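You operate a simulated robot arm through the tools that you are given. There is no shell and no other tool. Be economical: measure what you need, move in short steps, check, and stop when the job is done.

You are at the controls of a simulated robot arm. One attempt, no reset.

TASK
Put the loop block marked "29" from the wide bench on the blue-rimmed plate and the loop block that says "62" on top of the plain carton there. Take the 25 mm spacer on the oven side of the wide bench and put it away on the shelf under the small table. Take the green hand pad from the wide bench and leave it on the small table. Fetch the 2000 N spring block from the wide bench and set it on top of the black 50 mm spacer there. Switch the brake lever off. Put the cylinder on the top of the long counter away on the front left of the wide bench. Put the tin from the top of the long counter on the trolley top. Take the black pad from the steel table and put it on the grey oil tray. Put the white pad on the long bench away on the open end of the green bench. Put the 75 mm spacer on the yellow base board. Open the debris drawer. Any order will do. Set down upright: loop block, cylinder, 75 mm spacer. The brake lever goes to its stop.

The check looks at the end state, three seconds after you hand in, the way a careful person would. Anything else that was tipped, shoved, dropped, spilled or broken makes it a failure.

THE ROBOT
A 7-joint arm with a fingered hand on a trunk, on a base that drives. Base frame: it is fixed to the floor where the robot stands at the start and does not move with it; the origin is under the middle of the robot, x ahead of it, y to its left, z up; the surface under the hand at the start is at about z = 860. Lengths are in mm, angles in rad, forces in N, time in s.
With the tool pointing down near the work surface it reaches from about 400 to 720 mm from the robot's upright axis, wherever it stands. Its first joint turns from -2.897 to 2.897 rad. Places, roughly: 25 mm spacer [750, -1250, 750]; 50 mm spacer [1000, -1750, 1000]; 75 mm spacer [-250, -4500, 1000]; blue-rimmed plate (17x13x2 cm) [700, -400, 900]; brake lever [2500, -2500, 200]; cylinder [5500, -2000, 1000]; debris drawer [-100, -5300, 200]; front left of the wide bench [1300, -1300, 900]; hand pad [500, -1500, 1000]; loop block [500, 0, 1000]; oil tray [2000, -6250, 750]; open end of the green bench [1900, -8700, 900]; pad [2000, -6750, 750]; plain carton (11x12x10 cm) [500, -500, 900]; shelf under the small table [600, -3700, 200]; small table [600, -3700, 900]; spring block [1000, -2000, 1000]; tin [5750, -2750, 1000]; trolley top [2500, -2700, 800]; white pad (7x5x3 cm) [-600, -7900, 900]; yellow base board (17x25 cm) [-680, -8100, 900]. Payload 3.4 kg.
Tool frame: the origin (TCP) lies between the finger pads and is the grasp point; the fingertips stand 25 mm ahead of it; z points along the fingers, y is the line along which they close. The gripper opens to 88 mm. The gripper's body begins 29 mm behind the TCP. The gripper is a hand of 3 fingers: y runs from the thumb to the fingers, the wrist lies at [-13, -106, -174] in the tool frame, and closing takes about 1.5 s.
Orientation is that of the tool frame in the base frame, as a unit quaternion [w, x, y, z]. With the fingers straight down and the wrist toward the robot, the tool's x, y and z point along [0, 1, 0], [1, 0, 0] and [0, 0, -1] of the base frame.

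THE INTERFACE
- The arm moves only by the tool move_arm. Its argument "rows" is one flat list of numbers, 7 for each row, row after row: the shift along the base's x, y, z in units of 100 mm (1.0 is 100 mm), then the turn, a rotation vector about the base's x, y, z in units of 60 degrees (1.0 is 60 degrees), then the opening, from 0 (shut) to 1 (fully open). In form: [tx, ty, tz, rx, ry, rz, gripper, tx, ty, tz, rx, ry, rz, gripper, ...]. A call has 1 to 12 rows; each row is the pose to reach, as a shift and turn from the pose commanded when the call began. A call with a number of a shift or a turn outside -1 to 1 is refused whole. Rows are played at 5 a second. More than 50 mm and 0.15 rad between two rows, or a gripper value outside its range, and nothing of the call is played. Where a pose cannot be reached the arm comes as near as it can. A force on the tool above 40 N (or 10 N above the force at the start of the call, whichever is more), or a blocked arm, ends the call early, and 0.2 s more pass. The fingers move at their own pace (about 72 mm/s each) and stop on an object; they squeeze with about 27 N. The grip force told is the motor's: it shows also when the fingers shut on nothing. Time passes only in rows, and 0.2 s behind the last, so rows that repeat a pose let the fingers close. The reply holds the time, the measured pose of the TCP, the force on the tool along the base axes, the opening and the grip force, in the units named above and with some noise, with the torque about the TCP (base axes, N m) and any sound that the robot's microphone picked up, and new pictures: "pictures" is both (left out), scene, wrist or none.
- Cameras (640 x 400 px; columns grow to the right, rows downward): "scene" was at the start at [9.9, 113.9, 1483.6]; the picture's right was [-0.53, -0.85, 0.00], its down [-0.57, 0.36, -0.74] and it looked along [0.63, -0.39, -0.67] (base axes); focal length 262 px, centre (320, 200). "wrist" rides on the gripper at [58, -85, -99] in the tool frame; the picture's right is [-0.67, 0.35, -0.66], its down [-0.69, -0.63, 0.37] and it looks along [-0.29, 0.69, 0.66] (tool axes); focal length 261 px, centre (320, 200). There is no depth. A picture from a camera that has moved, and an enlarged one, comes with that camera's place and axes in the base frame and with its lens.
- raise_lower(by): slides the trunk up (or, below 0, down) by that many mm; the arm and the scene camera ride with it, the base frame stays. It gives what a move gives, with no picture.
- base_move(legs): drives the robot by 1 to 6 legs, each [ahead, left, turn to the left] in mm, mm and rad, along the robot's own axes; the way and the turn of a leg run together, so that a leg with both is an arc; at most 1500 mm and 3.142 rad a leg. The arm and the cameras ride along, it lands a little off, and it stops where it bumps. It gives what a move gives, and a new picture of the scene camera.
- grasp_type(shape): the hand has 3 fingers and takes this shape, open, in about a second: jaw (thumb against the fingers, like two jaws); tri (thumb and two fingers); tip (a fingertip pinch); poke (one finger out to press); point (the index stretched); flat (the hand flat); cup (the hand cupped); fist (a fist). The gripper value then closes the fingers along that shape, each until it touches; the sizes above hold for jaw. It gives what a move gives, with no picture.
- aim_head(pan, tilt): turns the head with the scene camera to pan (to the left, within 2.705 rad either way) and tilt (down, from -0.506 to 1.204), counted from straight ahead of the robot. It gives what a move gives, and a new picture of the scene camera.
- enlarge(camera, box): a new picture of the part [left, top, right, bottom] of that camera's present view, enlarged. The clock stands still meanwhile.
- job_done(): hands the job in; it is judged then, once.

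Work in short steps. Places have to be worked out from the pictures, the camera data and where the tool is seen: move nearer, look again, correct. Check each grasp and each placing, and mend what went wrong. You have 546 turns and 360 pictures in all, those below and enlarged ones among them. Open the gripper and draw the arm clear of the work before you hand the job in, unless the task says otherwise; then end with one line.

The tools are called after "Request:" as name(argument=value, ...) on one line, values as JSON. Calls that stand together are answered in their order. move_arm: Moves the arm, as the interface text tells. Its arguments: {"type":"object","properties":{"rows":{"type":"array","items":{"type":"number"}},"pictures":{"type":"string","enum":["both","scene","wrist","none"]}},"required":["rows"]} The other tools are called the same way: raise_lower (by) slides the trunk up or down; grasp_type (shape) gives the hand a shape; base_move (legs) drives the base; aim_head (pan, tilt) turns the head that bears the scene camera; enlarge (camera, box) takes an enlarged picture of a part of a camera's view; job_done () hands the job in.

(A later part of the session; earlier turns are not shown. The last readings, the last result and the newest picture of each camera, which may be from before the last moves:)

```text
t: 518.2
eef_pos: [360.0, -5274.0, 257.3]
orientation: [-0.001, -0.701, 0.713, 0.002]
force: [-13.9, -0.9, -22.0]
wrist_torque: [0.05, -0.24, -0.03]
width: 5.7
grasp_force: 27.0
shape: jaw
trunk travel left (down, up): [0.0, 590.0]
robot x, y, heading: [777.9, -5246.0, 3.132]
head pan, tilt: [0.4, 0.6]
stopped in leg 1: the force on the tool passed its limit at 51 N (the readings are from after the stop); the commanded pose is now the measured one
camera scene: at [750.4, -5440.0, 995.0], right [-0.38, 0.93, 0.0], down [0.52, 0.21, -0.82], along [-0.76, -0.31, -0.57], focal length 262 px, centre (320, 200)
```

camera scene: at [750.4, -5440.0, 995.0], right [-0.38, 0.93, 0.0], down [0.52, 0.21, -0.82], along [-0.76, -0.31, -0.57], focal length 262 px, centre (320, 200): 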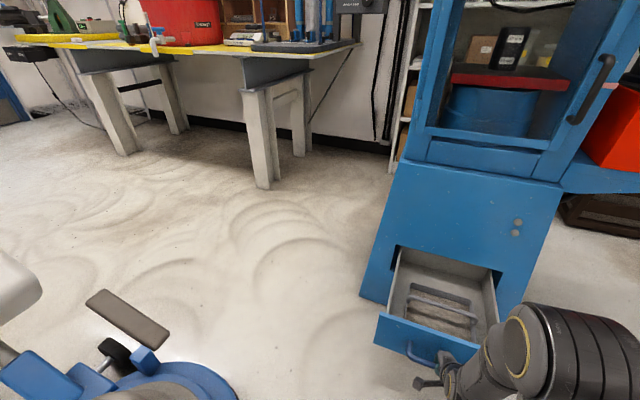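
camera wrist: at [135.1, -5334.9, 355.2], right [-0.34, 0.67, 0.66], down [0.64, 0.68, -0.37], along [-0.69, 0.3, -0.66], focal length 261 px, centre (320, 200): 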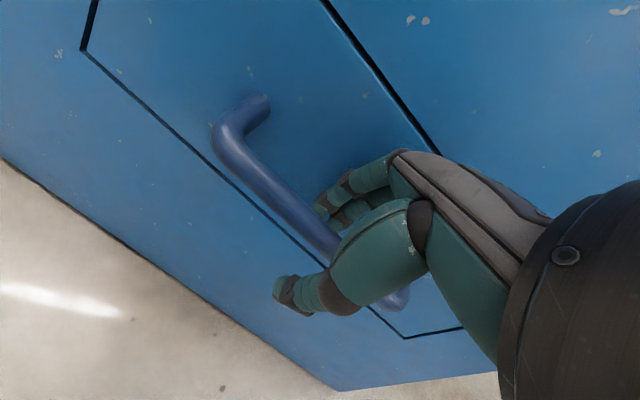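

Drawer reached its stop. Open the fingers partway and lift off the handle.

Request:
move_arm(rows=[-0.03, 0, 0, 0, 0, 0, 0.42, -0.03, 0, 0, 0, 0, 0, 0.42, -0.03, 0, 0, 0, 0, 0, 0.42, -0.03, 0, 0, 0, 0, 0, 0.42, -0.03, 0, 0.2, 0, 0, 0, 0.42, -0.03, 0, 0.5, 0, 0, 0, 0.42, -0.03, 0, 0.9, 0, 0, 0, 0.42], pictures="scene")

```text
t: 519.8
eef_pos: [357.6, -5274.5, 349.3]
orientation: [-0.001, -0.701, 0.713, 0.004]
force: [-0.3, 0.7, -0.2]
wrist_torque: [0.03, 0.01, -0.01]
width: 36.9
grasp_force: 0.1
shape: jaw
trunk travel left (down, up): [0.0, 590.0]
robot x, y, heading: [779.3, -5249.0, 3.135]
head pan, tilt: [0.4, 0.6]
camera scene: at [752.0, -5439.9, 995.0], right [-0.38, 0.93, 0.0], down [0.52, 0.21, -0.82], along [-0.76, -0.31, -0.57], focal length 262 px, centre (320, 200)
```

scene: 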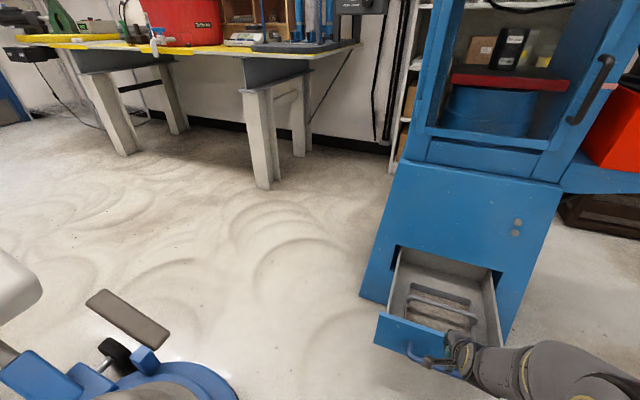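

Drawer open. Now raise up and go for the 75 mm spacer on the machine's side shelf.

Request:
raise_lower(by=400)

Request:
raise_lower(by=150)

Request:
move_arm(rows=[0, 0, 0.4, 0, 0, 0, 1, 0, 0, 0.8, 0, 0, 0, 1, 0, 0, 1, 0, 0, 0, 1], pictures="none")

Request:
move_arm(rows=[0, 0, 0.4, 0, 0, 0, 1, 0, 0, 0.8, 0, 0, 0, 1], pictures="none")

Request:
base_move(legs=[[0, -780, 0.007], [390, 0, 0]])

```text
t: 523.6
eef_pos: [358.3, -5275.5, 748.2]
orientation: [-0.002, -0.701, 0.714, 0.002]
force: [-0.5, 0.6, 1.1]
wrist_torque: [-0.01, 0.01, -0.02]
width: 37.1
grasp_force: 0.0
shape: jaw
trunk travel left (down, up): [-400.0, 190.0]
robot x, y, heading: [777.6, -5249.2, 3.133]
head pan, tilt: [0.4, 0.6]
```

```text
t: 525.4
eef_pos: [358.3, -5275.1, 897.8]
orientation: [-0.002, -0.701, 0.713, 0.003]
force: [0.6, 0.2, 0.1]
wrist_torque: [0.01, 0.0, 0.03]
width: 37.0
grasp_force: 0.1
shape: jaw
trunk travel left (down, up): [-550.0, 40.0]
robot x, y, heading: [776.6, -5244.7, 3.134]
head pan, tilt: [0.4, 0.6]
```

```text
t: 526.2
eef_pos: [357.3, -5274.7, 998.4]
orientation: [-0.002, -0.701, 0.714, 0.003]
force: [-0.4, -0.8, -0.2]
wrist_torque: [0.03, 0.03, 0.02]
width: 87.8
grasp_force: 0.0
shape: jaw
out of reach, approached as far as the arm can: row 1
trunk travel left (down, up): [-550.0, 40.0]
robot x, y, heading: [776.3, -5248.0, 3.131]
head pan, tilt: [0.4, 0.6]
```

```text
t: 526.8
eef_pos: [358.2, -5276.0, 1078.6]
orientation: [-0.002, -0.701, 0.713, 0.004]
force: [-0.7, -0.7, -0.3]
wrist_torque: [0.01, -0.01, 0.02]
width: 87.6
grasp_force: 0.0
shape: jaw
trunk travel left (down, up): [-550.0, 40.0]
robot x, y, heading: [778.3, -5253.2, 3.127]
head pan, tilt: [0.4, 0.6]
```

```text
t: 533.0
eef_pos: [-22.8, -4497.2, 1077.7]
orientation: [-0.002, -0.702, 0.712, 0.003]
force: [-1.1, 0.8, 1.0]
wrist_torque: [-0.02, 0.02, 0.02]
width: 87.8
grasp_force: 0.2
shape: jaw
trunk travel left (down, up): [-550.0, 40.0]
robot x, y, heading: [396.7, -4468.1, 3.134]
head pan, tilt: [0.4, 0.6]
camera scene: at [372.6, -4661.3, 1545.0], right [-0.38, 0.93, 0.0], down [0.52, 0.21, -0.82], along [-0.76, -0.31, -0.57], focal length 262 px, centre (320, 200)
```

scene: 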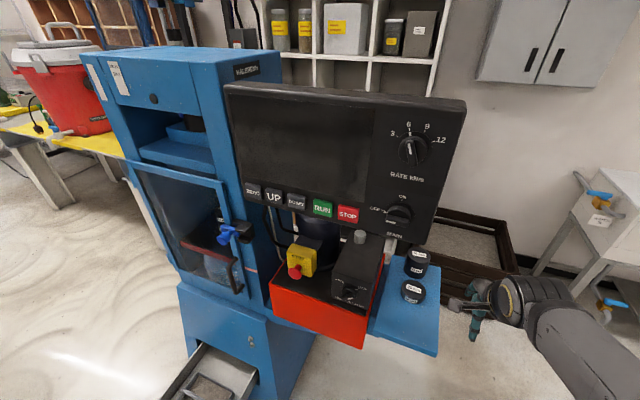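

Spacer 75 at ≈(-247,-4601). To keep the forearm beneath the display, back off 40 mm and lower the trunk 80 mm.

Request:
base_move(legs=[[-45, 0, 0.007]])

Request:
raise_lower(by=-70)

Request:
move_arm(rows=[-0.35, -0.2, 0, 0, 0, 0, 1, -0.7, -0.4, 0, 0, 0, 0, 1, -1, -0.6, 0.1, 0, 0, 0, 1], pictures="both")

```text
t: 533.9
eef_pos: [24.5, -4501.3, 1078.6]
orientation: [-0.002, -0.704, 0.71, 0.003]
force: [0.6, 0.8, 0.4]
wrist_torque: [-0.02, -0.01, -0.03]
width: 87.7
grasp_force: 0.0
shape: jaw
trunk travel left (down, up): [-550.0, 40.0]
robot x, y, heading: [440.3, -4466.7, 3.139]
head pan, tilt: [0.4, 0.6]
camera scene: at [420.8, -4661.7, 1545.0], right [-0.39, 0.92, 0.0], down [0.52, 0.22, -0.83], along [-0.76, -0.32, -0.56], focal length 262 px, centre (320, 200)
```

scene: 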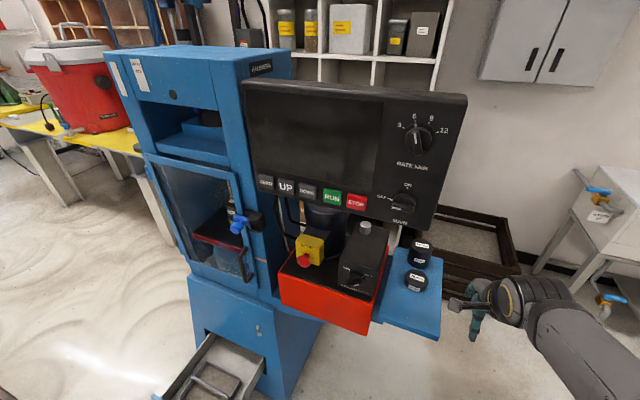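

```text
t: 535.0
eef_pos: [24.4, -4500.1, 1008.3]
orientation: [-0.001, -0.704, 0.71, 0.004]
force: [0.3, -0.7, 0.2]
wrist_torque: [-0.05, -0.01, -0.01]
width: 87.9
grasp_force: 0.0
shape: jaw
trunk travel left (down, up): [-480.0, 110.0]
robot x, y, heading: [442.9, -4472.8, 3.139]
head pan, tilt: [0.4, 0.6]
```

```text
t: 535.8
eef_pos: [-77.3, -4560.7, 1018.2]
orientation: [-0.001, -0.704, 0.71, 0.003]
force: [-0.2, 0.5, -0.2]
wrist_torque: [0.0, 0.03, 0.0]
width: 87.6
grasp_force: 0.1
shape: jaw
trunk travel left (down, up): [-480.0, 110.0]
robot x, y, heading: [441.8, -4466.4, 3.135]
head pan, tilt: [0.4, 0.6]
camera scene: at [419.4, -4661.8, 1475.0], right [-0.39, 0.92, 0.0], down [0.52, 0.22, -0.82], along [-0.76, -0.32, -0.57], focal length 262 px, centre (320, 200)
camera wrist: at [8.2, -4620.1, 1116.0], right [-0.34, 0.67, 0.66], down [0.63, 0.68, -0.37], along [-0.7, 0.29, -0.66], focal length 261 px, centre (320, 200)
```

scene: 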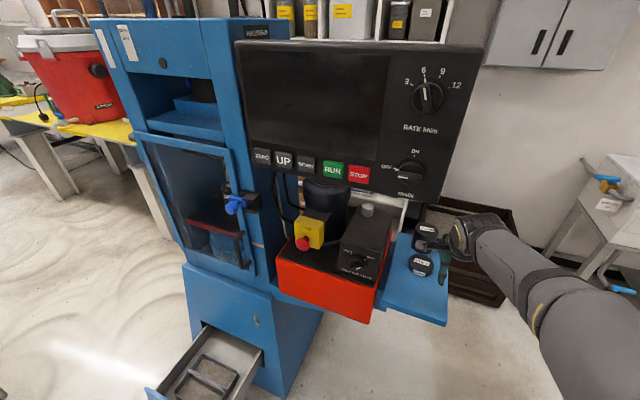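
wrist: 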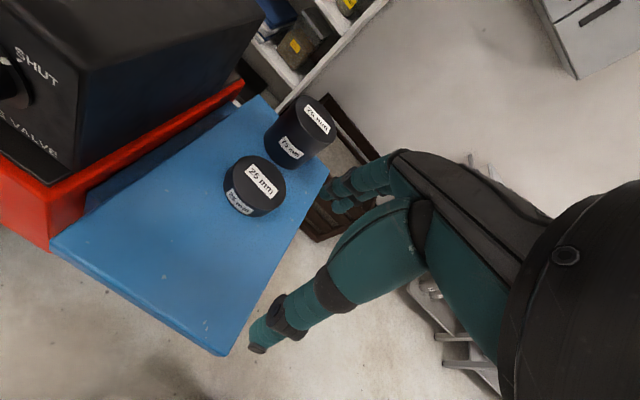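

The display's lower-right corner may be close to the path (≈(-143,-4594,1127)). Retreat and turn the hand 90° so the wrist stays on the +y side.

Request:
enlarge(camera="scene", box=[380, 30, 500, 310])

Request:
move_arm(rows=[0.35, 0.2, 0, 0, 0, 0.1, 1, 0.7, 0.4, 0, 0, 0, 0.2, 1, 1, 0.6, 0, 0, 0, 0.32, 1, 1, 0.6, 0, 0, 0, 0.44, 1, 1, 0.6, 0, 0, 0, 0.56, 1, 1, 0.6, 0, 0, 0, 0.68, 1, 1, 0.6, 0, 0, 0, 0.8, 1], pictures="none")

Request:
move_arm(rows=[0, 0, 0, 0, 0, 0.13, 1, 0, 0, 0, 0, 0, 0.26, 1, 0, 0, 0, 0, 0, 0.39, 1, 0, 0, 0, 0, 0, 0.52, 1, 0, 0, 0, 0, 0, 0.65, 1, 0, 0, 0, 0, 0, 0.7, 1], pictures="none")

Request:
base_move(legs=[[100, 0, 0]])

Request:
enlarge(camera="scene", box=[380, 30, 500, 310])

```text
1.43 times, centred on (440, 170) of scene
camera zoom: at [419.4, -4661.8, 1475.0], right [-0.39, 0.92, 0.0], down [0.52, 0.22, -0.82], along [-0.76, -0.32, -0.57], focal length 375 px, centre (149, 243)
```

zoom: 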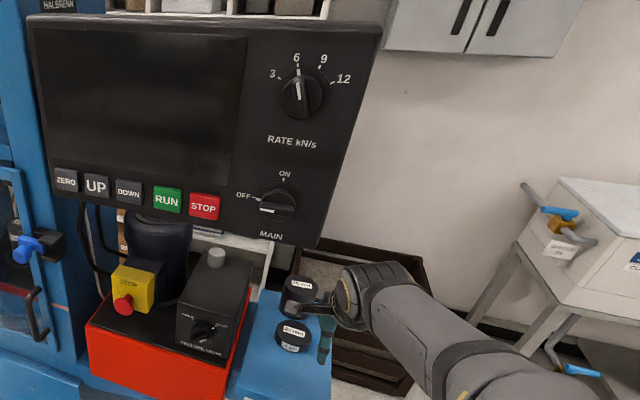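

```text
t: 537.4
eef_pos: [23.2, -4500.7, 1018.7]
orientation: [0.003, 0.932, -0.361, -0.002]
force: [-0.6, 0.0, -0.1]
wrist_torque: [0.0, -0.01, -0.01]
width: 87.8
grasp_force: 0.0
shape: jaw
trunk travel left (down, up): [-480.0, 110.0]
robot x, y, heading: [445.8, -4471.2, 3.139]
head pan, tilt: [0.4, 0.6]
```

```text
t: 538.8
eef_pos: [24.0, -4500.1, 1018.3]
orientation: [0.004, 1.0, -0.004, -0.001]
force: [0.5, -0.2, -0.9]
wrist_torque: [0.01, 0.01, -0.01]
width: 87.3
grasp_force: 0.1
shape: jaw
trunk travel left (down, up): [-480.0, 110.0]
robot x, y, heading: [444.9, -4472.4, 3.134]
head pan, tilt: [0.4, 0.6]
```

```text
t: 539.9
eef_pos: [-77.5, -4500.8, 1018.7]
orientation: [0.003, 1.0, -0.004, -0.001]
force: [1.0, -0.8, 0.7]
wrist_torque: [0.0, 0.01, 0.01]
width: 87.8
grasp_force: 0.2
shape: jaw
trunk travel left (down, up): [-480.0, 110.0]
robot x, y, heading: [343.6, -4467.5, 3.14]
head pan, tilt: [0.4, 0.6]
camera scene: at [319.7, -4661.5, 1475.0], right [-0.39, 0.92, 0.0], down [0.52, 0.22, -0.82], along [-0.76, -0.32, -0.57], focal length 262 px, centre (320, 200)
```

scene: 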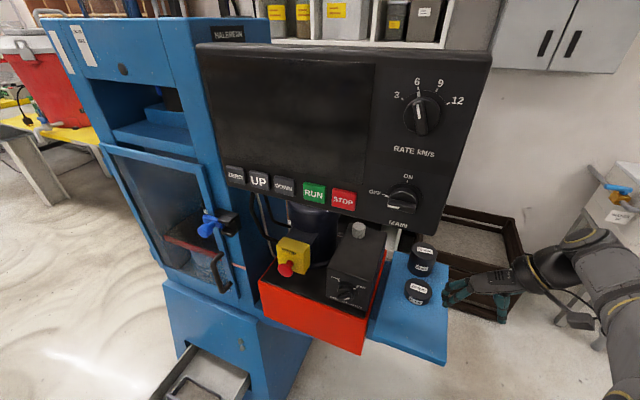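

```text
1.43 times, centred on (440, 170) of scene
camera zoom: at [319.7, -4661.5, 1475.0], right [-0.39, 0.92, 0.0], down [0.52, 0.22, -0.82], along [-0.76, -0.32, -0.57], focal length 375 px, centre (149, 243)
```

zoom: 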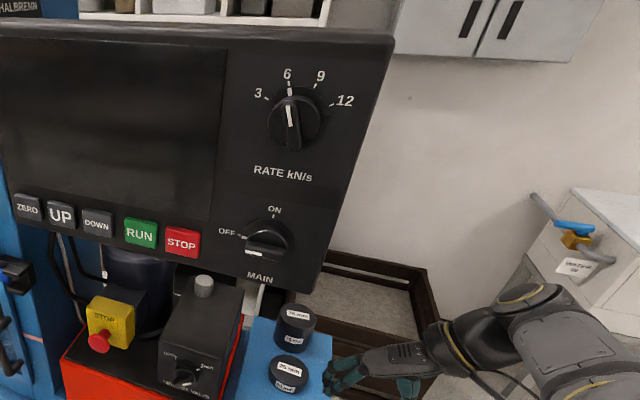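

Display's right edge is at (-20,-4621), z 1199–1443, so this hand orientation clears it. Raise the trunk a bit for reach and approach the spacer.

Request:
raise_lower(by=70)

Request:
move_arm(rows=[-0.3, -0.1, -0.2, 0, 0, 0, 1, -0.6, -0.3, -0.4, 0, 0, 0, 1, -0.9, -0.5, -0.7, 0, 0, 0, 1], pictures="none")

Request:
move_arm(rows=[-0.4, -0.2, -0.1, 0, 0, 0, 1, -0.8, -0.4, -0.2, 0, 0, 0, 1], pictures="wrist")

```text
t: 541.0
eef_pos: [-75.9, -4500.6, 1088.7]
orientation: [0.003, 1.0, -0.004, 0.0]
force: [-0.1, -0.1, -1.2]
wrist_torque: [0.01, 0.0, -0.04]
width: 87.8
grasp_force: 0.0
shape: jaw
trunk travel left (down, up): [-550.0, 40.0]
robot x, y, heading: [343.7, -4467.5, 3.136]
head pan, tilt: [0.4, 0.6]
```

```text
t: 541.8
eef_pos: [-166.0, -4552.3, 1017.5]
orientation: [0.003, 1.0, -0.004, -0.001]
force: [0.3, -0.6, 0.3]
wrist_torque: [-0.01, -0.01, 0.0]
width: 87.9
grasp_force: 0.0
shape: jaw
trunk travel left (down, up): [-550.0, 40.0]
robot x, y, heading: [344.2, -4469.6, 3.14]
head pan, tilt: [0.4, 0.6]
```

```text
t: 542.4
eef_pos: [-246.3, -4592.1, 997.8]
orientation: [0.003, 1.0, -0.004, 0.001]
force: [0.4, -0.2, 0.0]
wrist_torque: [-0.04, -0.04, 0.0]
width: 87.9
grasp_force: 0.1
shape: jaw
trunk travel left (down, up): [-550.0, 40.0]
robot x, y, heading: [342.1, -4469.8, 3.145]
head pan, tilt: [0.4, 0.6]
camera wrist: at [-188.0, -4506.6, 1094.9], right [-0.67, -0.34, 0.66], down [-0.68, 0.63, -0.37], along [-0.29, -0.7, -0.66], focal length 261 px, centre (320, 200)
```

wrist: 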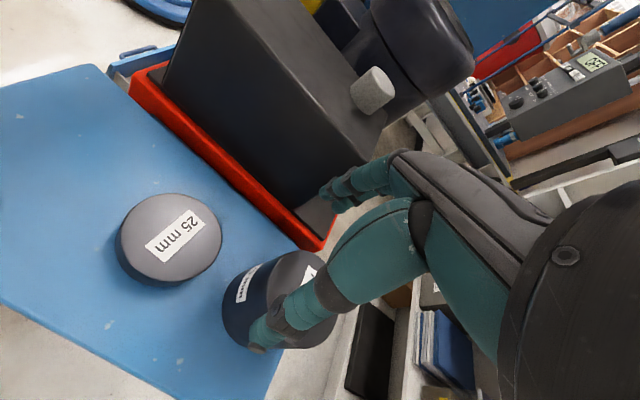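

Re-triangulating: shelf z≈855, the 75 mm spacer at ≈(-290,-4594), top 930. Drive forward 42 mm and look again.

Request:
base_move(legs=[[42, 0, 0]])

Request:
move_arm(rows=[0, 0, -0.2, 0, 0, 0, 1], pictures="wrist")

```text
t: 543.3
eef_pos: [-290.9, -4591.8, 998.3]
orientation: [0.002, 1.0, -0.004, 0.0]
force: [0.3, -0.1, 0.0]
wrist_torque: [0.02, 0.0, 0.0]
width: 87.6
grasp_force: 0.1
shape: jaw
trunk travel left (down, up): [-550.0, 40.0]
robot x, y, heading: [302.1, -4469.0, 3.142]
head pan, tilt: [0.4, 0.6]
camera scene: at [276.5, -4661.5, 1545.0], right [-0.39, 0.92, 0.0], down [0.52, 0.22, -0.82], along [-0.76, -0.32, -0.57], focal length 262 px, centre (320, 200)
```

scene: 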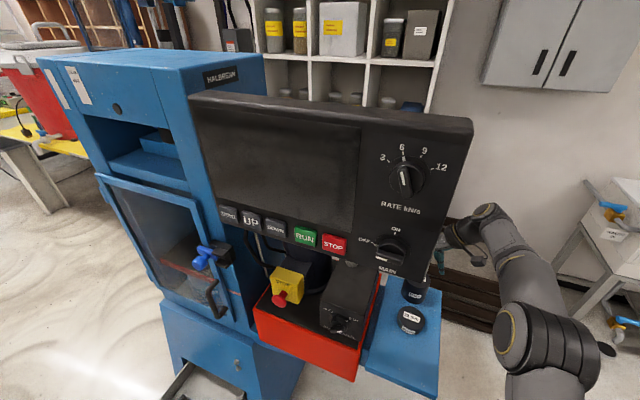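

```text
t: 543.7
eef_pos: [-289.0, -4591.1, 979.0]
orientation: [0.003, 1.0, -0.004, -0.002]
force: [0.5, -0.7, -0.8]
wrist_torque: [0.0, -0.01, -0.01]
width: 87.6
grasp_force: 0.0
shape: jaw
trunk travel left (down, up): [-550.0, 40.0]
robot x, y, heading: [301.2, -4464.4, 3.139]
head pan, tilt: [0.4, 0.6]
camera wrist: at [-230.2, -4506.1, 1075.8], right [-0.67, -0.34, 0.66], down [-0.68, 0.63, -0.37], along [-0.29, -0.7, -0.66], focal length 261 px, centre (320, 200)
```

wrist: 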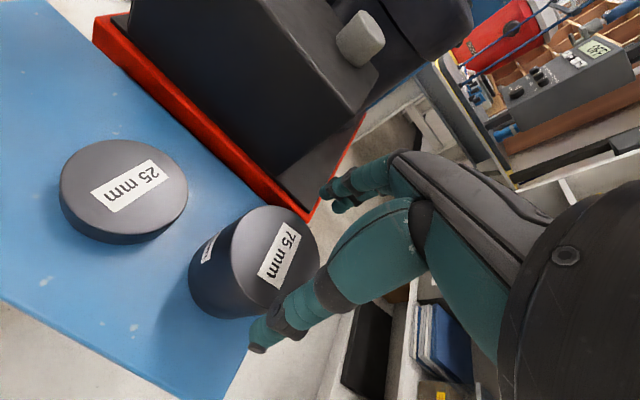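

Aligned. Descend, close and lift.

Request:
move_arm(rows=[0.01, 0, -0.35, 0, 0, 0, 1, 0.01, 0, -0.65, 0, 0, 0, 1, 0.01, 0, -0.65, 0, 0, 0, 0, 0.01, 0, -0.65, 0, 0, 0, 0, 0.01, 0, -0.65, 0, 0, 0, 0, 0.01, 0, -0.65, 0, 0, 0, 0, 0.01, 0, -0.65, 0, 0, 0, 0, 0.01, 0, -0.65, 0, 0, 0, 0, 0.01, 0, -0.4, 0, 0, 0, 0, 0.01, 0, 0, 0, 0, 0, 0], pictures="wrist")

```text
t: 545.9
eef_pos: [-289.4, -4589.8, 975.1]
orientation: [0.001, 1.0, -0.003, 0.003]
force: [0.2, -0.1, -23.0]
wrist_torque: [-0.03, 0.02, 0.01]
width: 62.6
grasp_force: 26.5
shape: jaw
trunk travel left (down, up): [-550.0, 40.0]
robot x, y, heading: [301.3, -4471.4, 3.138]
head pan, tilt: [0.4, 0.6]
camera wrist: at [-230.7, -4505.0, 1072.2], right [-0.68, -0.34, 0.65], down [-0.68, 0.63, -0.37], along [-0.29, -0.69, -0.66], focal length 261 px, centre (320, 200)
```

wrist: 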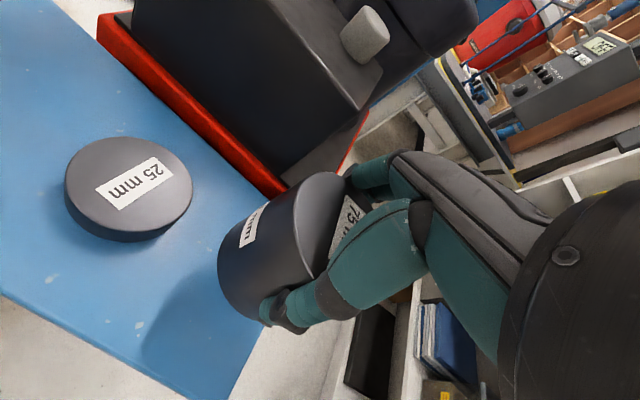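

Held (2.3 kg). Retreat the arm the same way, then back the base off and turn south.

Request:
move_arm(rows=[0, 0, 0.3, 0, 0, 0, 0, 0.2, 0.1, 0.5, 0, 0, 0, 0, 0.5, 0.3, 0.6, 0, 0, 0, 0, 0.8, 0.5, 0.6, 0, 0, 0, 0, 1, 0.6, 0.7, 0, 0, 0, 0], pictures="none")

Request:
move_arm(rows=[0.3, 0, 0.1, 0, 0, -0.1, 0, 0.6, 0, 0.1, 0, 0, -0.2, 0, 0.8, 0, 0.2, 0, 0, -0.3, 0, 0.8, 0, 0.3, 0, 0, -0.42, 0, 0.8, 0, 0.3, 0, 0, -0.54, 0, 0.8, 0, 0.3, 0, 0, -0.66, 0, 0.8, 0, 0.3, 0, 0, -0.78, 0], pictures="none")

Request:
move_arm(rows=[0, 0, 0, 0, 0, -0.13, 0, 0, 0, 0, 0, 0, -0.26, 0, 0, 0, 0, 0, 0, -0.39, 0, 0, 0, 0, 0, 0, -0.52, 0, 0, 0, 0, 0, 0, -0.65, 0, 0, 0, 0, 0, 0, -0.72, 0], pictures="none")

Request:
base_move(legs=[[-900, 0, 0], [0, 0, 1.571]])

Request:
aim_head(pan=-0.2, tilt=0.5)

```text
t: 547.1
eef_pos: [-187.7, -4531.2, 1048.5]
orientation: [0.003, 1.0, -0.003, 0.001]
force: [-0.3, 0.1, -22.7]
wrist_torque: [0.0, -0.03, 0.06]
width: 62.7
grasp_force: 26.8
shape: jaw
trunk travel left (down, up): [-550.0, 40.0]
robot x, y, heading: [300.6, -4468.1, 3.14]
head pan, tilt: [0.4, 0.6]
```

```text
t: 548.7
eef_pos: [-109.3, -4532.1, 1079.4]
orientation: [0.002, 0.916, -0.402, -0.001]
force: [0.5, -0.2, -22.7]
wrist_torque: [-0.04, -0.03, 0.04]
width: 62.5
grasp_force: 27.0
shape: jaw
trunk travel left (down, up): [-550.0, 40.0]
robot x, y, heading: [301.1, -4469.6, 3.143]
head pan, tilt: [0.4, 0.6]
```

```text
t: 550.1
eef_pos: [-109.2, -4532.1, 1077.4]
orientation: [-0.001, -0.705, 0.709, 0.003]
force: [-0.9, -0.2, -22.2]
wrist_torque: [-0.02, 0.02, 0.01]
width: 62.5
grasp_force: 27.0
shape: jaw
trunk travel left (down, up): [-550.0, 40.0]
robot x, y, heading: [298.2, -4470.2, 3.137]
head pan, tilt: [0.4, 0.6]
```

```text
t: 558.6
eef_pos: [1254.9, -4875.5, 1077.3]
orientation: [0.003, 1.0, 0.003, -0.001]
force: [-0.2, 0.9, -22.1]
wrist_torque: [-0.01, -0.01, -0.02]
width: 62.5
grasp_force: 27.4
shape: jaw
trunk travel left (down, up): [-550.0, 40.0]
robot x, y, heading: [1187.2, -4465.8, -1.561]
head pan, tilt: [0.4, 0.6]
camera scene: at [1380.8, -4487.8, 1544.9], right [-0.92, -0.4, 0.0], down [-0.23, 0.52, -0.82], along [0.33, -0.76, -0.57], focal length 262 px, centre (320, 200)
```

scene: 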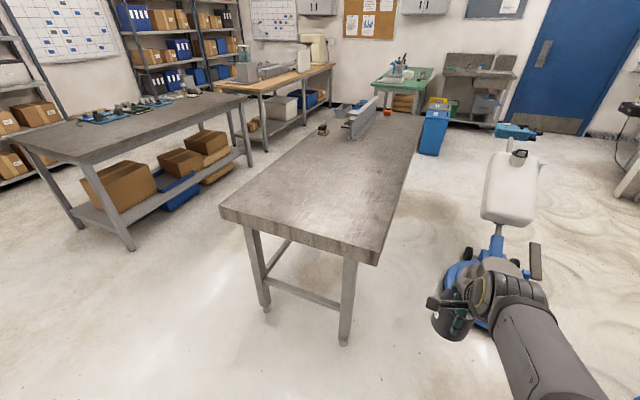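

```text
t: 559.6
eef_pos: [1254.4, -4876.2, 1076.7]
orientation: [0.002, 1.0, 0.004, -0.001]
force: [0.8, 0.2, -21.6]
wrist_torque: [-0.01, -0.04, -0.02]
width: 61.8
grasp_force: 27.0
shape: jaw
trunk travel left (down, up): [-550.0, 40.0]
robot x, y, heading: [1190.8, -4467.1, -1.561]
head pan, tilt: [-0.201, 0.499]
camera scene: at [1328.4, -4496.2, 1554.0], right [-0.98, 0.19, 0.0], down [0.09, 0.47, -0.88], along [-0.17, -0.86, -0.48], focal length 262 px, centre (320, 200)
```

scene: 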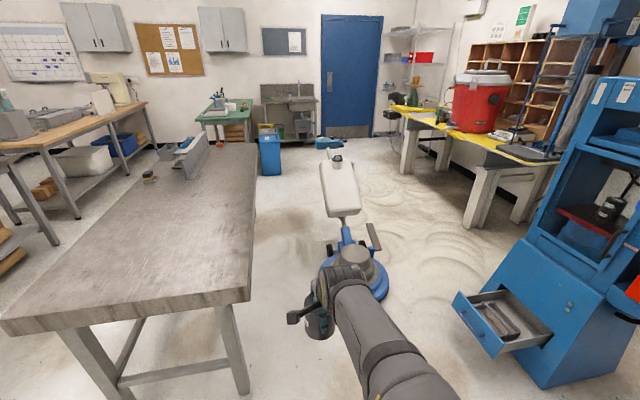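

The scrubber blocks the west aisle, so take the east lane and go round the steel table's south end.

Request:
base_move(legs=[[0, 830, -0.01], [0, 820, 0], [1100, 0, 0], [1000, 0, 0], [1000, 0, 0], [0, 0, -1.571]])

```text
t: 586.6
eef_pos: [2418.6, -7611.4, 1077.5]
orientation: [-0.001, -0.701, 0.713, 0.002]
force: [-0.4, 0.4, -22.9]
wrist_torque: [0.01, 0.03, 0.03]
width: 62.4
grasp_force: 26.9
shape: jaw
trunk travel left (down, up): [-550.0, 40.0]
robot x, y, heading: [2829.2, -7551.9, 3.126]
head pan, tilt: [-0.201, 0.499]
camera scene: at [2795.0, -7692.0, 1554.0], right [0.21, 0.98, 0.0], down [0.47, -0.1, -0.88], along [-0.86, 0.19, -0.48], focal length 262 px, centre (320, 200)
```

scene: 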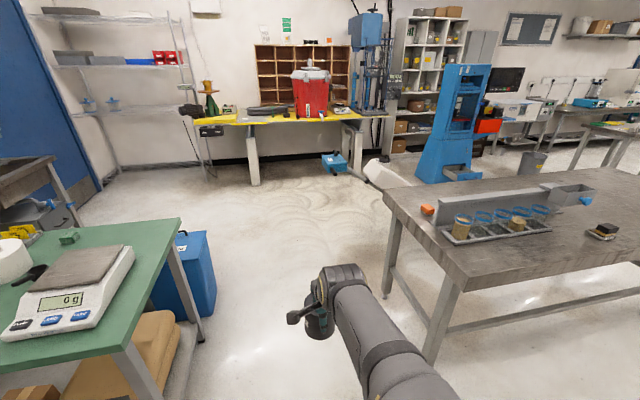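

Request:
enlarge(camera="scene", box=[170, 60, 400, 200])

```text
2.78 times, centred on (285, 130) of scene
camera zoom: at [2795.0, -7692.0, 1554.0], right [0.21, 0.98, 0.0], down [0.47, -0.1, -0.88], along [-0.86, 0.19, -0.48], focal length 730 px, centre (417, 395)
```

zoom: 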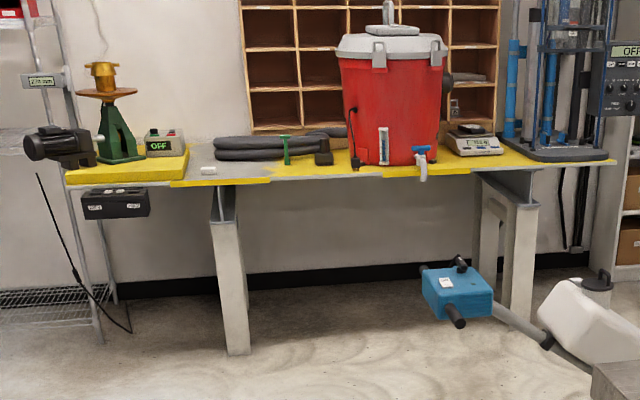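

White pad ≈(-690,-7885) and the yellow base board (with green jack) ≈(-680,-8100) on the west bench (edge x≈-430). Drive there.

Request:
base_move(legs=[[1400, 0, 0.015], [1350, 0, 0], [0, 420, 0]])

Request:
aim_head(pan=0.35, tilt=0.65)

```text
t: 602.2
eef_pos: [-360.8, -7966.5, 1078.5]
orientation: [0.0, -0.694, 0.72, 0.002]
force: [-0.2, 0.1, -22.0]
wrist_torque: [0.0, 0.01, -0.02]
width: 62.0
grasp_force: 26.8
shape: jaw
trunk travel left (down, up): [-550.0, 40.0]
robot x, y, heading: [48.9, -7918.6, 3.11]
head pan, tilt: [-0.201, 0.499]
camera scene: at [14.0, -8055.9, 1553.9], right [0.23, 0.97, 0.0], down [0.47, -0.11, -0.88], along [-0.85, 0.2, -0.48], focal length 262 px, centre (320, 200)
```

scene: 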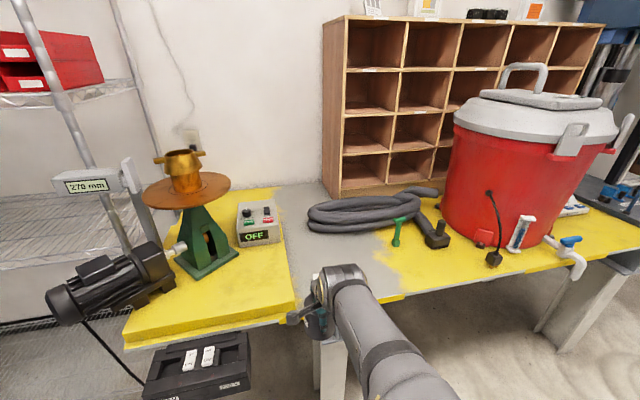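

```text
t: 603.1
eef_pos: [-360.6, -7966.0, 1077.1]
orientation: [0.001, -0.694, 0.72, 0.002]
force: [0.2, 0.0, -21.6]
wrist_torque: [-0.01, -0.02, 0.01]
width: 62.2
grasp_force: 27.0
shape: jaw
trunk travel left (down, up): [-550.0, 40.0]
robot x, y, heading: [49.7, -7912.3, 3.109]
head pan, tilt: [0.351, 0.649]
camera scene: at [20.1, -8103.2, 1540.7], right [-0.31, 0.95, 0.0], down [0.57, 0.19, -0.8], along [-0.76, -0.25, -0.61], focal length 262 px, centre (320, 200)
```

scene: 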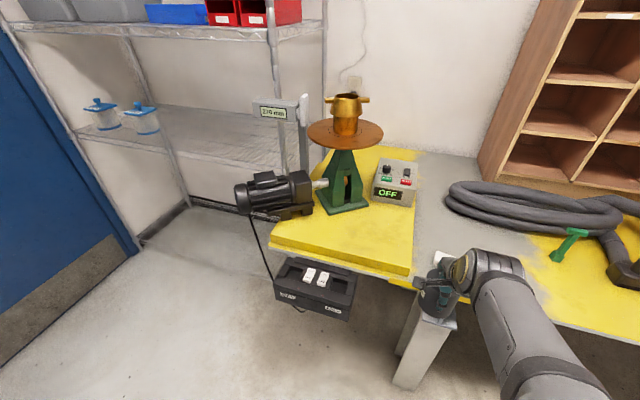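

Free part of the yellow board is its front right, around (-650,-8090). Move closer.

Request:
base_move(legs=[[0, 60, 0.03], [150, 0, 0]])

Request:
move_arm(rows=[-0.3, -0.1, 0, 0, 0, 0, 0, -0.6, -0.2, 0, 0, 0, 0, 0], pictures="both")

```text
t: 605.1
eef_pos: [-509.5, -8037.7, 1076.4]
orientation: [0.001, -0.705, 0.709, 0.001]
force: [-1.5, -0.3, -21.9]
wrist_torque: [0.02, 0.04, 0.01]
width: 61.9
grasp_force: 27.1
shape: jaw
trunk travel left (down, up): [-550.0, 40.0]
robot x, y, heading: [-98.9, -7973.2, 3.14]
head pan, tilt: [0.351, 0.649]
camera scene: at [-125.7, -8163.4, 1540.6], right [-0.34, 0.94, 0.0], down [0.57, 0.21, -0.8], along [-0.75, -0.27, -0.61], focal length 262 px, centre (320, 200)
```

scene: 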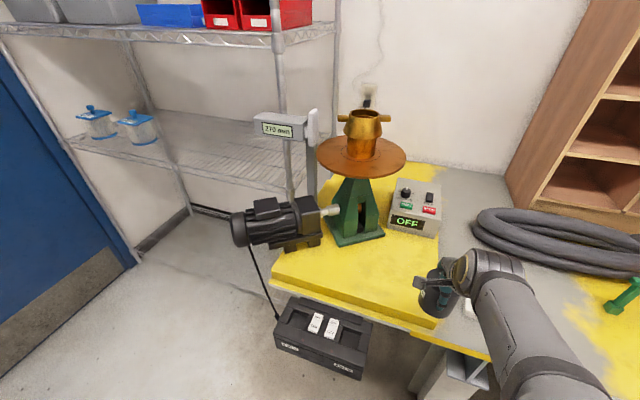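

```text
t: 605.7
eef_pos: [-569.6, -8056.5, 1075.3]
orientation: [0.002, -0.704, 0.71, 0.001]
force: [-0.2, -0.3, -21.7]
wrist_torque: [0.03, 0.04, -0.02]
width: 62.3
grasp_force: 27.0
shape: jaw
trunk travel left (down, up): [-550.0, 40.0]
robot x, y, heading: [-102.9, -7982.2, 3.137]
head pan, tilt: [0.351, 0.649]
camera scene: at [-125.5, -8163.5, 1540.6], right [-0.34, 0.94, 0.0], down [0.57, 0.21, -0.8], along [-0.75, -0.27, -0.61], focal length 262 px, centre (320, 200)
camera wrist: at [-484.8, -8115.9, 1172.4], right [-0.34, 0.67, 0.66], down [0.64, 0.68, -0.36], along [-0.69, 0.29, -0.66], focal length 261 px, centre (320, 200)
```

scene: 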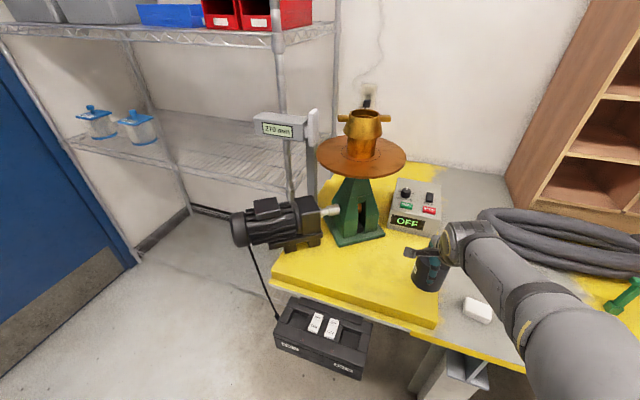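
wrist: 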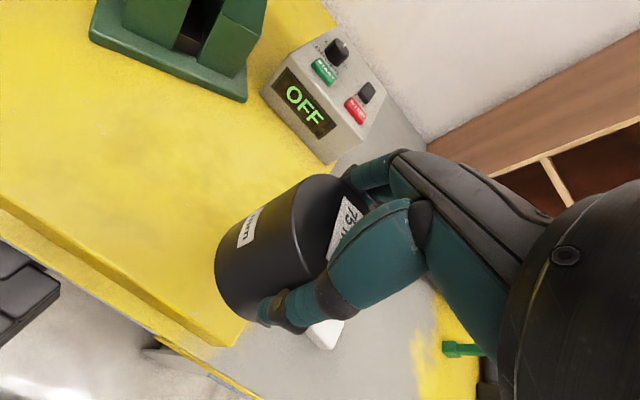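

Place at (-662,-8095) on the board: move over and lower.

Request:
move_arm(rows=[-0.3, -0.13, 0, 0, 0, 0, 0, -0.6, -0.26, 0, 0, 0, 0, 0, -0.92, -0.39, -0.2, 0, 0, 0, 0, -0.92, -0.39, -0.6, 0, 0, 0, 0, -0.92, -0.39, -0.9, 0, 0, 0, 0], pictures="wrist")

```text
t: 606.9
eef_pos: [-661.7, -8097.9, 985.9]
orientation: [0.0, -0.704, 0.71, 0.002]
force: [0.0, -0.2, -22.4]
wrist_torque: [0.04, 0.03, 0.01]
width: 62.6
grasp_force: 26.3
shape: jaw
trunk travel left (down, up): [-550.0, 40.0]
robot x, y, heading: [-100.2, -7978.3, 3.139]
head pan, tilt: [0.351, 0.649]
camera wrist: at [-576.6, -8156.3, 1083.4], right [-0.34, 0.67, 0.66], down [0.63, 0.68, -0.36], along [-0.69, 0.29, -0.66], focal length 261 px, centre (320, 200)
```

wrist: 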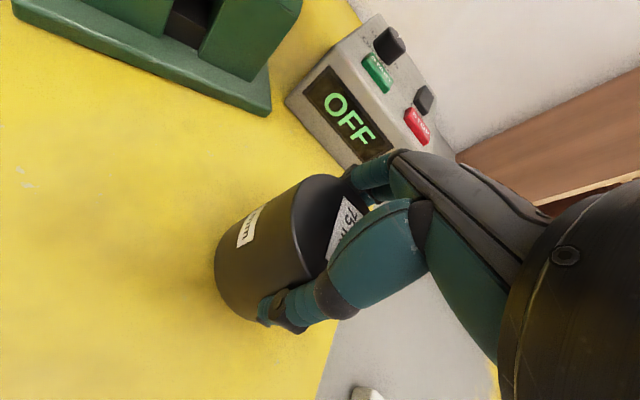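

Request:
move_arm(rows=[0, 0, -0.1, 0, 0, 0, 0, 0, 0, -0.17, 0, 0, 0, 0, 0, 0, -0.23, 0, 0, 0, 0, 0, 0, -0.28, 0, 0, 0, 0, 0, 0, -0.33, 0, 0, 0, 0], pictures="none")

```text
t: 608.1
eef_pos: [-658.4, -8099.1, 963.1]
orientation: [-0.007, -0.705, 0.709, 0.006]
force: [6.6, -4.3, 36.3]
wrist_torque: [0.14, 1.09, -0.08]
width: 61.0
grasp_force: 26.7
shape: jaw
trunk travel left (down, up): [-550.0, 40.0]
robot x, y, heading: [-101.5, -7974.4, 3.137]
head pan, tilt: [0.351, 0.649]
```

Contact at z≈963. Ease up 9 mm of commanded depth, then release.

Request:
move_arm(rows=[0, 0, 0.05, 0, 0, 0, 0, 0, 0, 0.09, 0, 0, 0, 0, 0, 0, 0.09, 0, 0, 0, 0], pictures="none")

```text
t: 608.9
eef_pos: [-659.9, -8097.1, 962.9]
orientation: [0.0, -0.705, 0.71, 0.003]
force: [-0.7, -5.0, 9.7]
wrist_torque: [0.06, 1.11, 0.16]
width: 61.1
grasp_force: 26.7
shape: jaw
trunk travel left (down, up): [-550.0, 40.0]
robot x, y, heading: [-100.9, -7974.6, 3.142]
head pan, tilt: [0.351, 0.649]
```

Request:
move_arm(rows=[0, 0, 0, 0, 0, 0, 0.8, 0, 0, 0, 0, 0, 0, 1, 0, 0, 0, 0, 0, 0, 1, 0, 0, 0, 0, 0, 0, 1, 0, 0, 0, 0, 0, 0, 1, 0, 0, 0.3, 0, 0, 0, 1, 0, 0, 0.7, 0, 0, 0, 1, 0, 0, 1, 0, 0, 0, 1], pictures="both")

```text
t: 610.7
eef_pos: [-659.9, -8096.6, 1064.0]
orientation: [0.001, -0.704, 0.71, 0.002]
force: [-0.7, 0.2, -0.2]
wrist_torque: [-0.02, -0.04, -0.02]
width: 87.8
grasp_force: 0.0
shape: jaw
trunk travel left (down, up): [-550.0, 40.0]
robot x, y, heading: [-97.2, -7974.8, 3.142]
head pan, tilt: [0.351, 0.649]
camera scene: at [-122.4, -8163.1, 1540.7], right [-0.34, 0.94, 0.0], down [0.57, 0.21, -0.8], along [-0.75, -0.27, -0.6], focal length 262 px, centre (320, 200)
camera wrist: at [-573.9, -8155.8, 1161.8], right [-0.34, 0.67, 0.66], down [0.63, 0.68, -0.37], along [-0.69, 0.29, -0.66], focal length 261 px, centre (320, 200)
```

scene: 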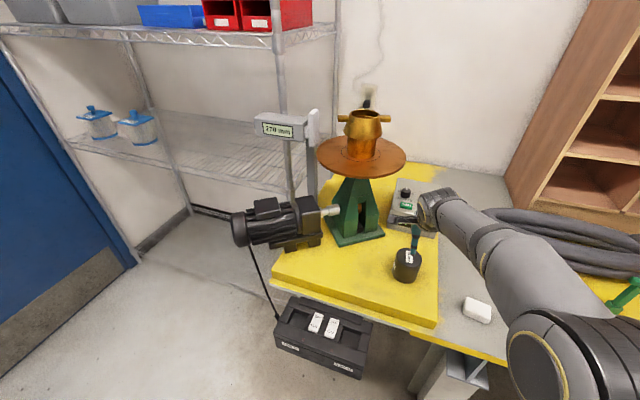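
wrist: 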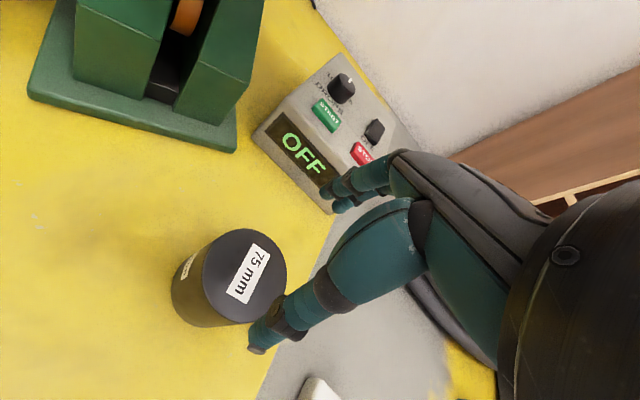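

Spacer stands on the board. Now the white pad near (-622,-7897).

Request:
move_arm(rows=[0.1, 0.33, 0, 0, 0, 0, 1, 0.2, 0.66, 0, 0, 0, 0, 1, 0.3, 1, 0, 0, 0, 0, 1], pictures="none")

Request:
move_arm(rows=[0, 0.33, -0.1, 0, 0, 0, 1, 0, 0.6, -0.4, 0, 0, 0, 1, 0, 0.8, -0.7, 0, 0, 0, 1], pictures="wrist")

```text
t: 611.5
eef_pos: [-628.7, -7997.4, 1064.0]
orientation: [0.0, -0.704, 0.71, 0.003]
force: [0.1, 1.0, -0.2]
wrist_torque: [0.01, 0.02, 0.0]
width: 88.2
grasp_force: 0.1
shape: jaw
trunk travel left (down, up): [-550.0, 40.0]
robot x, y, heading: [-101.9, -7976.4, 3.141]
head pan, tilt: [0.351, 0.649]
```

```text
t: 612.3
eef_pos: [-630.5, -7914.5, 994.5]
orientation: [-0.001, -0.705, 0.71, 0.003]
force: [0.5, 0.2, 0.5]
wrist_torque: [0.03, 0.04, 0.02]
width: 87.8
grasp_force: 0.0
shape: jaw
trunk travel left (down, up): [-550.0, 40.0]
robot x, y, heading: [-99.0, -7975.8, 3.141]
head pan, tilt: [0.351, 0.649]
camera wrist: at [-544.4, -7974.2, 1092.1], right [-0.34, 0.67, 0.66], down [0.63, 0.68, -0.37], along [-0.69, 0.29, -0.66], focal length 261 px, centre (320, 200)
```

wrist: 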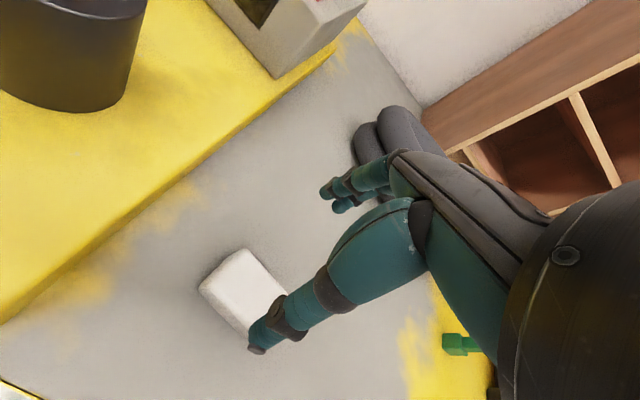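

Pad centre ≈(-622,-7903), turned ≈-9°. Align, descend, grip.

Request:
move_arm(rows=[0.04, 0.06, -0.2, 0, 0, -0.08, 1, 0.08, 0.11, -0.5, 0, 0, -0.16, 1, 0.08, 0.11, -0.65, 0, 0, -0.16, 1], pictures="wrist")

```text
t: 613.1
eef_pos: [-622.8, -7904.8, 929.3]
orientation: [-0.001, -0.642, 0.767, 0.002]
force: [0.1, -0.5, -0.2]
wrist_torque: [0.03, 0.0, -0.01]
width: 87.8
grasp_force: 0.1
shape: jaw
trunk travel left (down, up): [-550.0, 40.0]
robot x, y, heading: [-96.4, -7974.5, 3.141]
head pan, tilt: [0.351, 0.649]
camera wrist: at [-547.7, -7977.0, 1026.7], right [-0.22, 0.72, 0.66], down [0.74, 0.57, -0.37], along [-0.64, 0.4, -0.66], focal length 261 px, centre (320, 200)
```

wrist: 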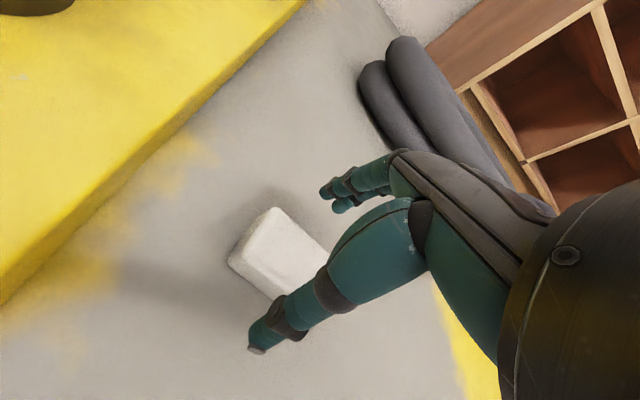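

Request:
move_arm(rows=[0, 0, -0.2, 0, 0, 0, 1, 0, 0, -0.37, 0, 0, 0, 1, 0, 0, -0.37, 0, 0, 0, 0, 0, 0, -0.37, 0, 0, 0, 0, 0, 0, -0.37, 0, 0, 0, 0, 0, 0, -0.37, 0, 0, 0, 0, 0, 0, -0.37, 0, 0, 0, 0, 0, 0, -0.37, 0, 0, 0, 0, 0, 0, 0, 0, 0, 0, 0, 0, 0, 0.4, 0, 0, 0, 0], pictures="wrist")

```text
t: 615.3
eef_pos: [-619.9, -7905.3, 970.2]
orientation: [-0.001, -0.643, 0.766, 0.002]
force: [0.4, -0.1, -0.9]
wrist_torque: [0.01, -0.02, -0.02]
width: 40.0
grasp_force: 26.8
shape: jaw
trunk travel left (down, up): [-550.0, 40.0]
robot x, y, heading: [-99.2, -7975.6, 3.143]
head pan, tilt: [0.351, 0.649]
camera wrist: at [-545.7, -7977.7, 1067.7], right [-0.22, 0.72, 0.66], down [0.74, 0.57, -0.37], along [-0.64, 0.4, -0.66], focal length 261 px, centre (320, 200)
```

wrist: 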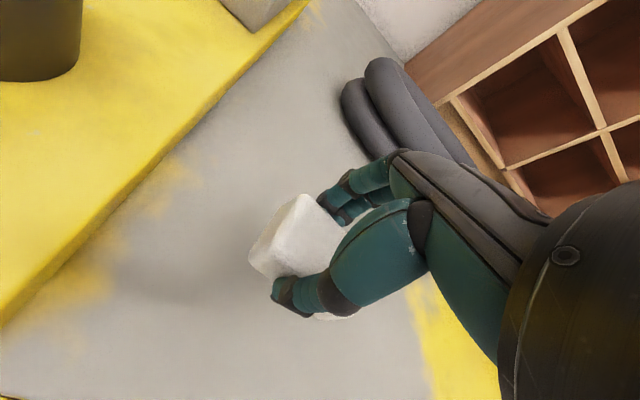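

White pad held. Drive back east to the green bench.

Request:
move_arm(rows=[0.3, 0, 0.3, 0, 0, 0, 0, 0.6, 0, 0.6, 0, 0, 0, 0, 0.9, 0, 0.9, 0, 0, 0, 0], pictures="none")

Request:
base_move(legs=[[-150, 0, 0], [0, -390, 0], [-1350, 0, 0], [-1300, 0, 0]])

Request:
aim_head(pan=0.9, tilt=0.6)

```text
t: 616.1
eef_pos: [-529.4, -7905.0, 1058.7]
orientation: [-0.001, -0.642, 0.767, 0.003]
force: [0.1, -0.1, -0.6]
wrist_torque: [0.0, 0.03, -0.02]
width: 40.0
grasp_force: 26.9
shape: jaw
trunk travel left (down, up): [-550.0, 40.0]
robot x, y, heading: [-99.6, -7972.2, 3.138]
head pan, tilt: [0.351, 0.649]
```

```text
t: 631.9
eef_pos: [2253.3, -7520.7, 1058.6]
orientation: [-0.001, -0.638, 0.77, 0.002]
force: [0.6, 0.7, -0.5]
wrist_torque: [-0.02, -0.01, 0.0]
width: 39.8
grasp_force: 26.6
shape: jaw
trunk travel left (down, up): [-550.0, 40.0]
robot x, y, heading: [2683.3, -7596.5, 3.129]
head pan, tilt: [0.351, 0.649]
camera scene: at [2659.4, -7782.4, 1540.7], right [-0.33, 0.94, 0.0], down [0.57, 0.2, -0.8], along [-0.75, -0.26, -0.6], focal length 262 px, centre (320, 200)
```

scene: 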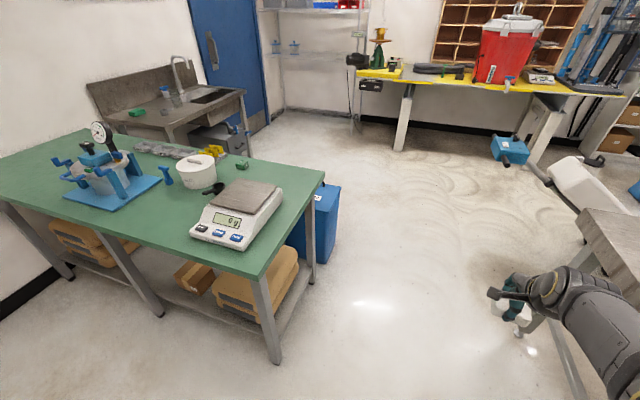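

```text
t: 632.9
eef_pos: [2253.8, -7520.0, 1058.5]
orientation: [0.0, -0.639, 0.77, 0.002]
force: [0.4, 0.2, -0.7]
wrist_torque: [0.01, 0.01, -0.02]
width: 40.0
grasp_force: 26.9
shape: jaw
trunk travel left (down, up): [-550.0, 40.0]
robot x, y, heading: [2683.9, -7598.7, 3.133]
head pan, tilt: [0.901, 0.6]
camera scene: at [2685.3, -7822.1, 1545.0], right [-0.78, 0.63, 0.0], down [0.36, 0.44, -0.83], along [-0.52, -0.64, -0.56], focal length 262 px, centre (320, 200)
```

scene: 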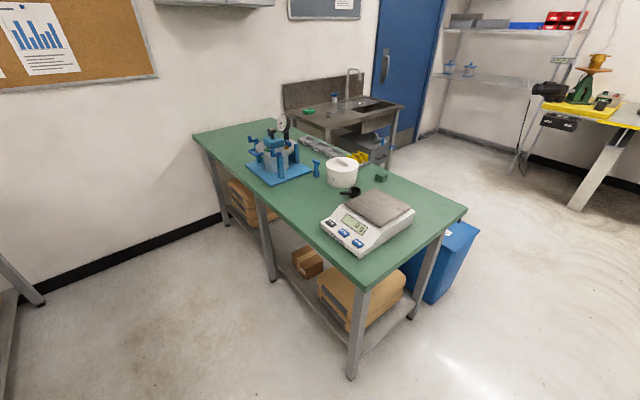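

Green bench: x 1600–2250, y -8150 to -9850; scale at the north, pot near (1819,-8703). Free spot ≈(2060,-8680) on its open end. Drive beside it.

Request:
base_move(legs=[[0, 1155, 0.01], [50, 0, 0]])

Request:
aim_head(pan=0.2, tilt=0.8)

```text
t: 639.3
eef_pos: [2195.0, -8693.8, 1058.2]
orientation: [0.0, -0.644, 0.765, 0.002]
force: [0.1, 0.4, -1.0]
wrist_torque: [-0.01, -0.03, 0.0]
width: 40.0
grasp_force: 27.2
shape: jaw
trunk travel left (down, up): [-550.0, 40.0]
robot x, y, heading: [2622.9, -8758.9, -3.143]
head pan, tilt: [0.901, 0.6]
camera scene: at [2630.1, -8989.8, 1545.0], right [-0.78, 0.62, 0.0], down [0.35, 0.44, -0.82], along [-0.51, -0.65, -0.57], focal length 262 px, centre (320, 200)
```

scene: 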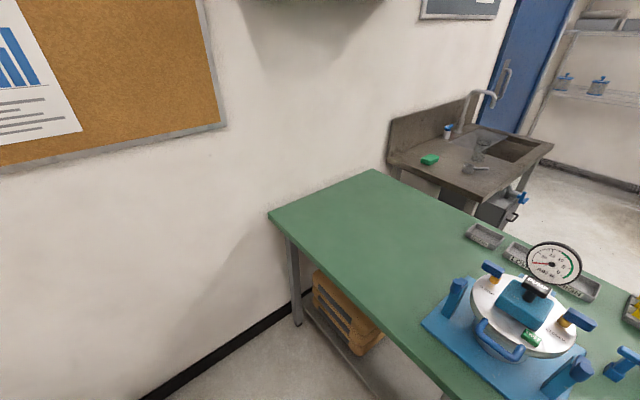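

```text
t: 640.4
eef_pos: [2195.3, -8694.5, 1059.9]
orientation: [0.0, -0.643, 0.765, 0.002]
force: [0.2, -0.5, -0.6]
wrist_torque: [-0.01, 0.0, -0.02]
width: 40.0
grasp_force: 27.1
shape: jaw
trunk travel left (down, up): [-550.0, 40.0]
robot x, y, heading: [2626.7, -8763.5, -3.139]
head pan, tilt: [0.201, 0.799]
camera scene: at [2607.0, -8936.8, 1528.2], right [-0.2, 0.98, 0.0], down [0.7, 0.14, -0.7], along [-0.68, -0.14, -0.72], focal length 262 px, centre (320, 200)
```

scene: 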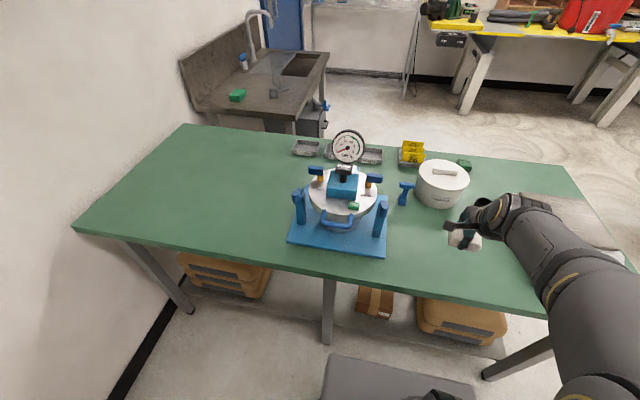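

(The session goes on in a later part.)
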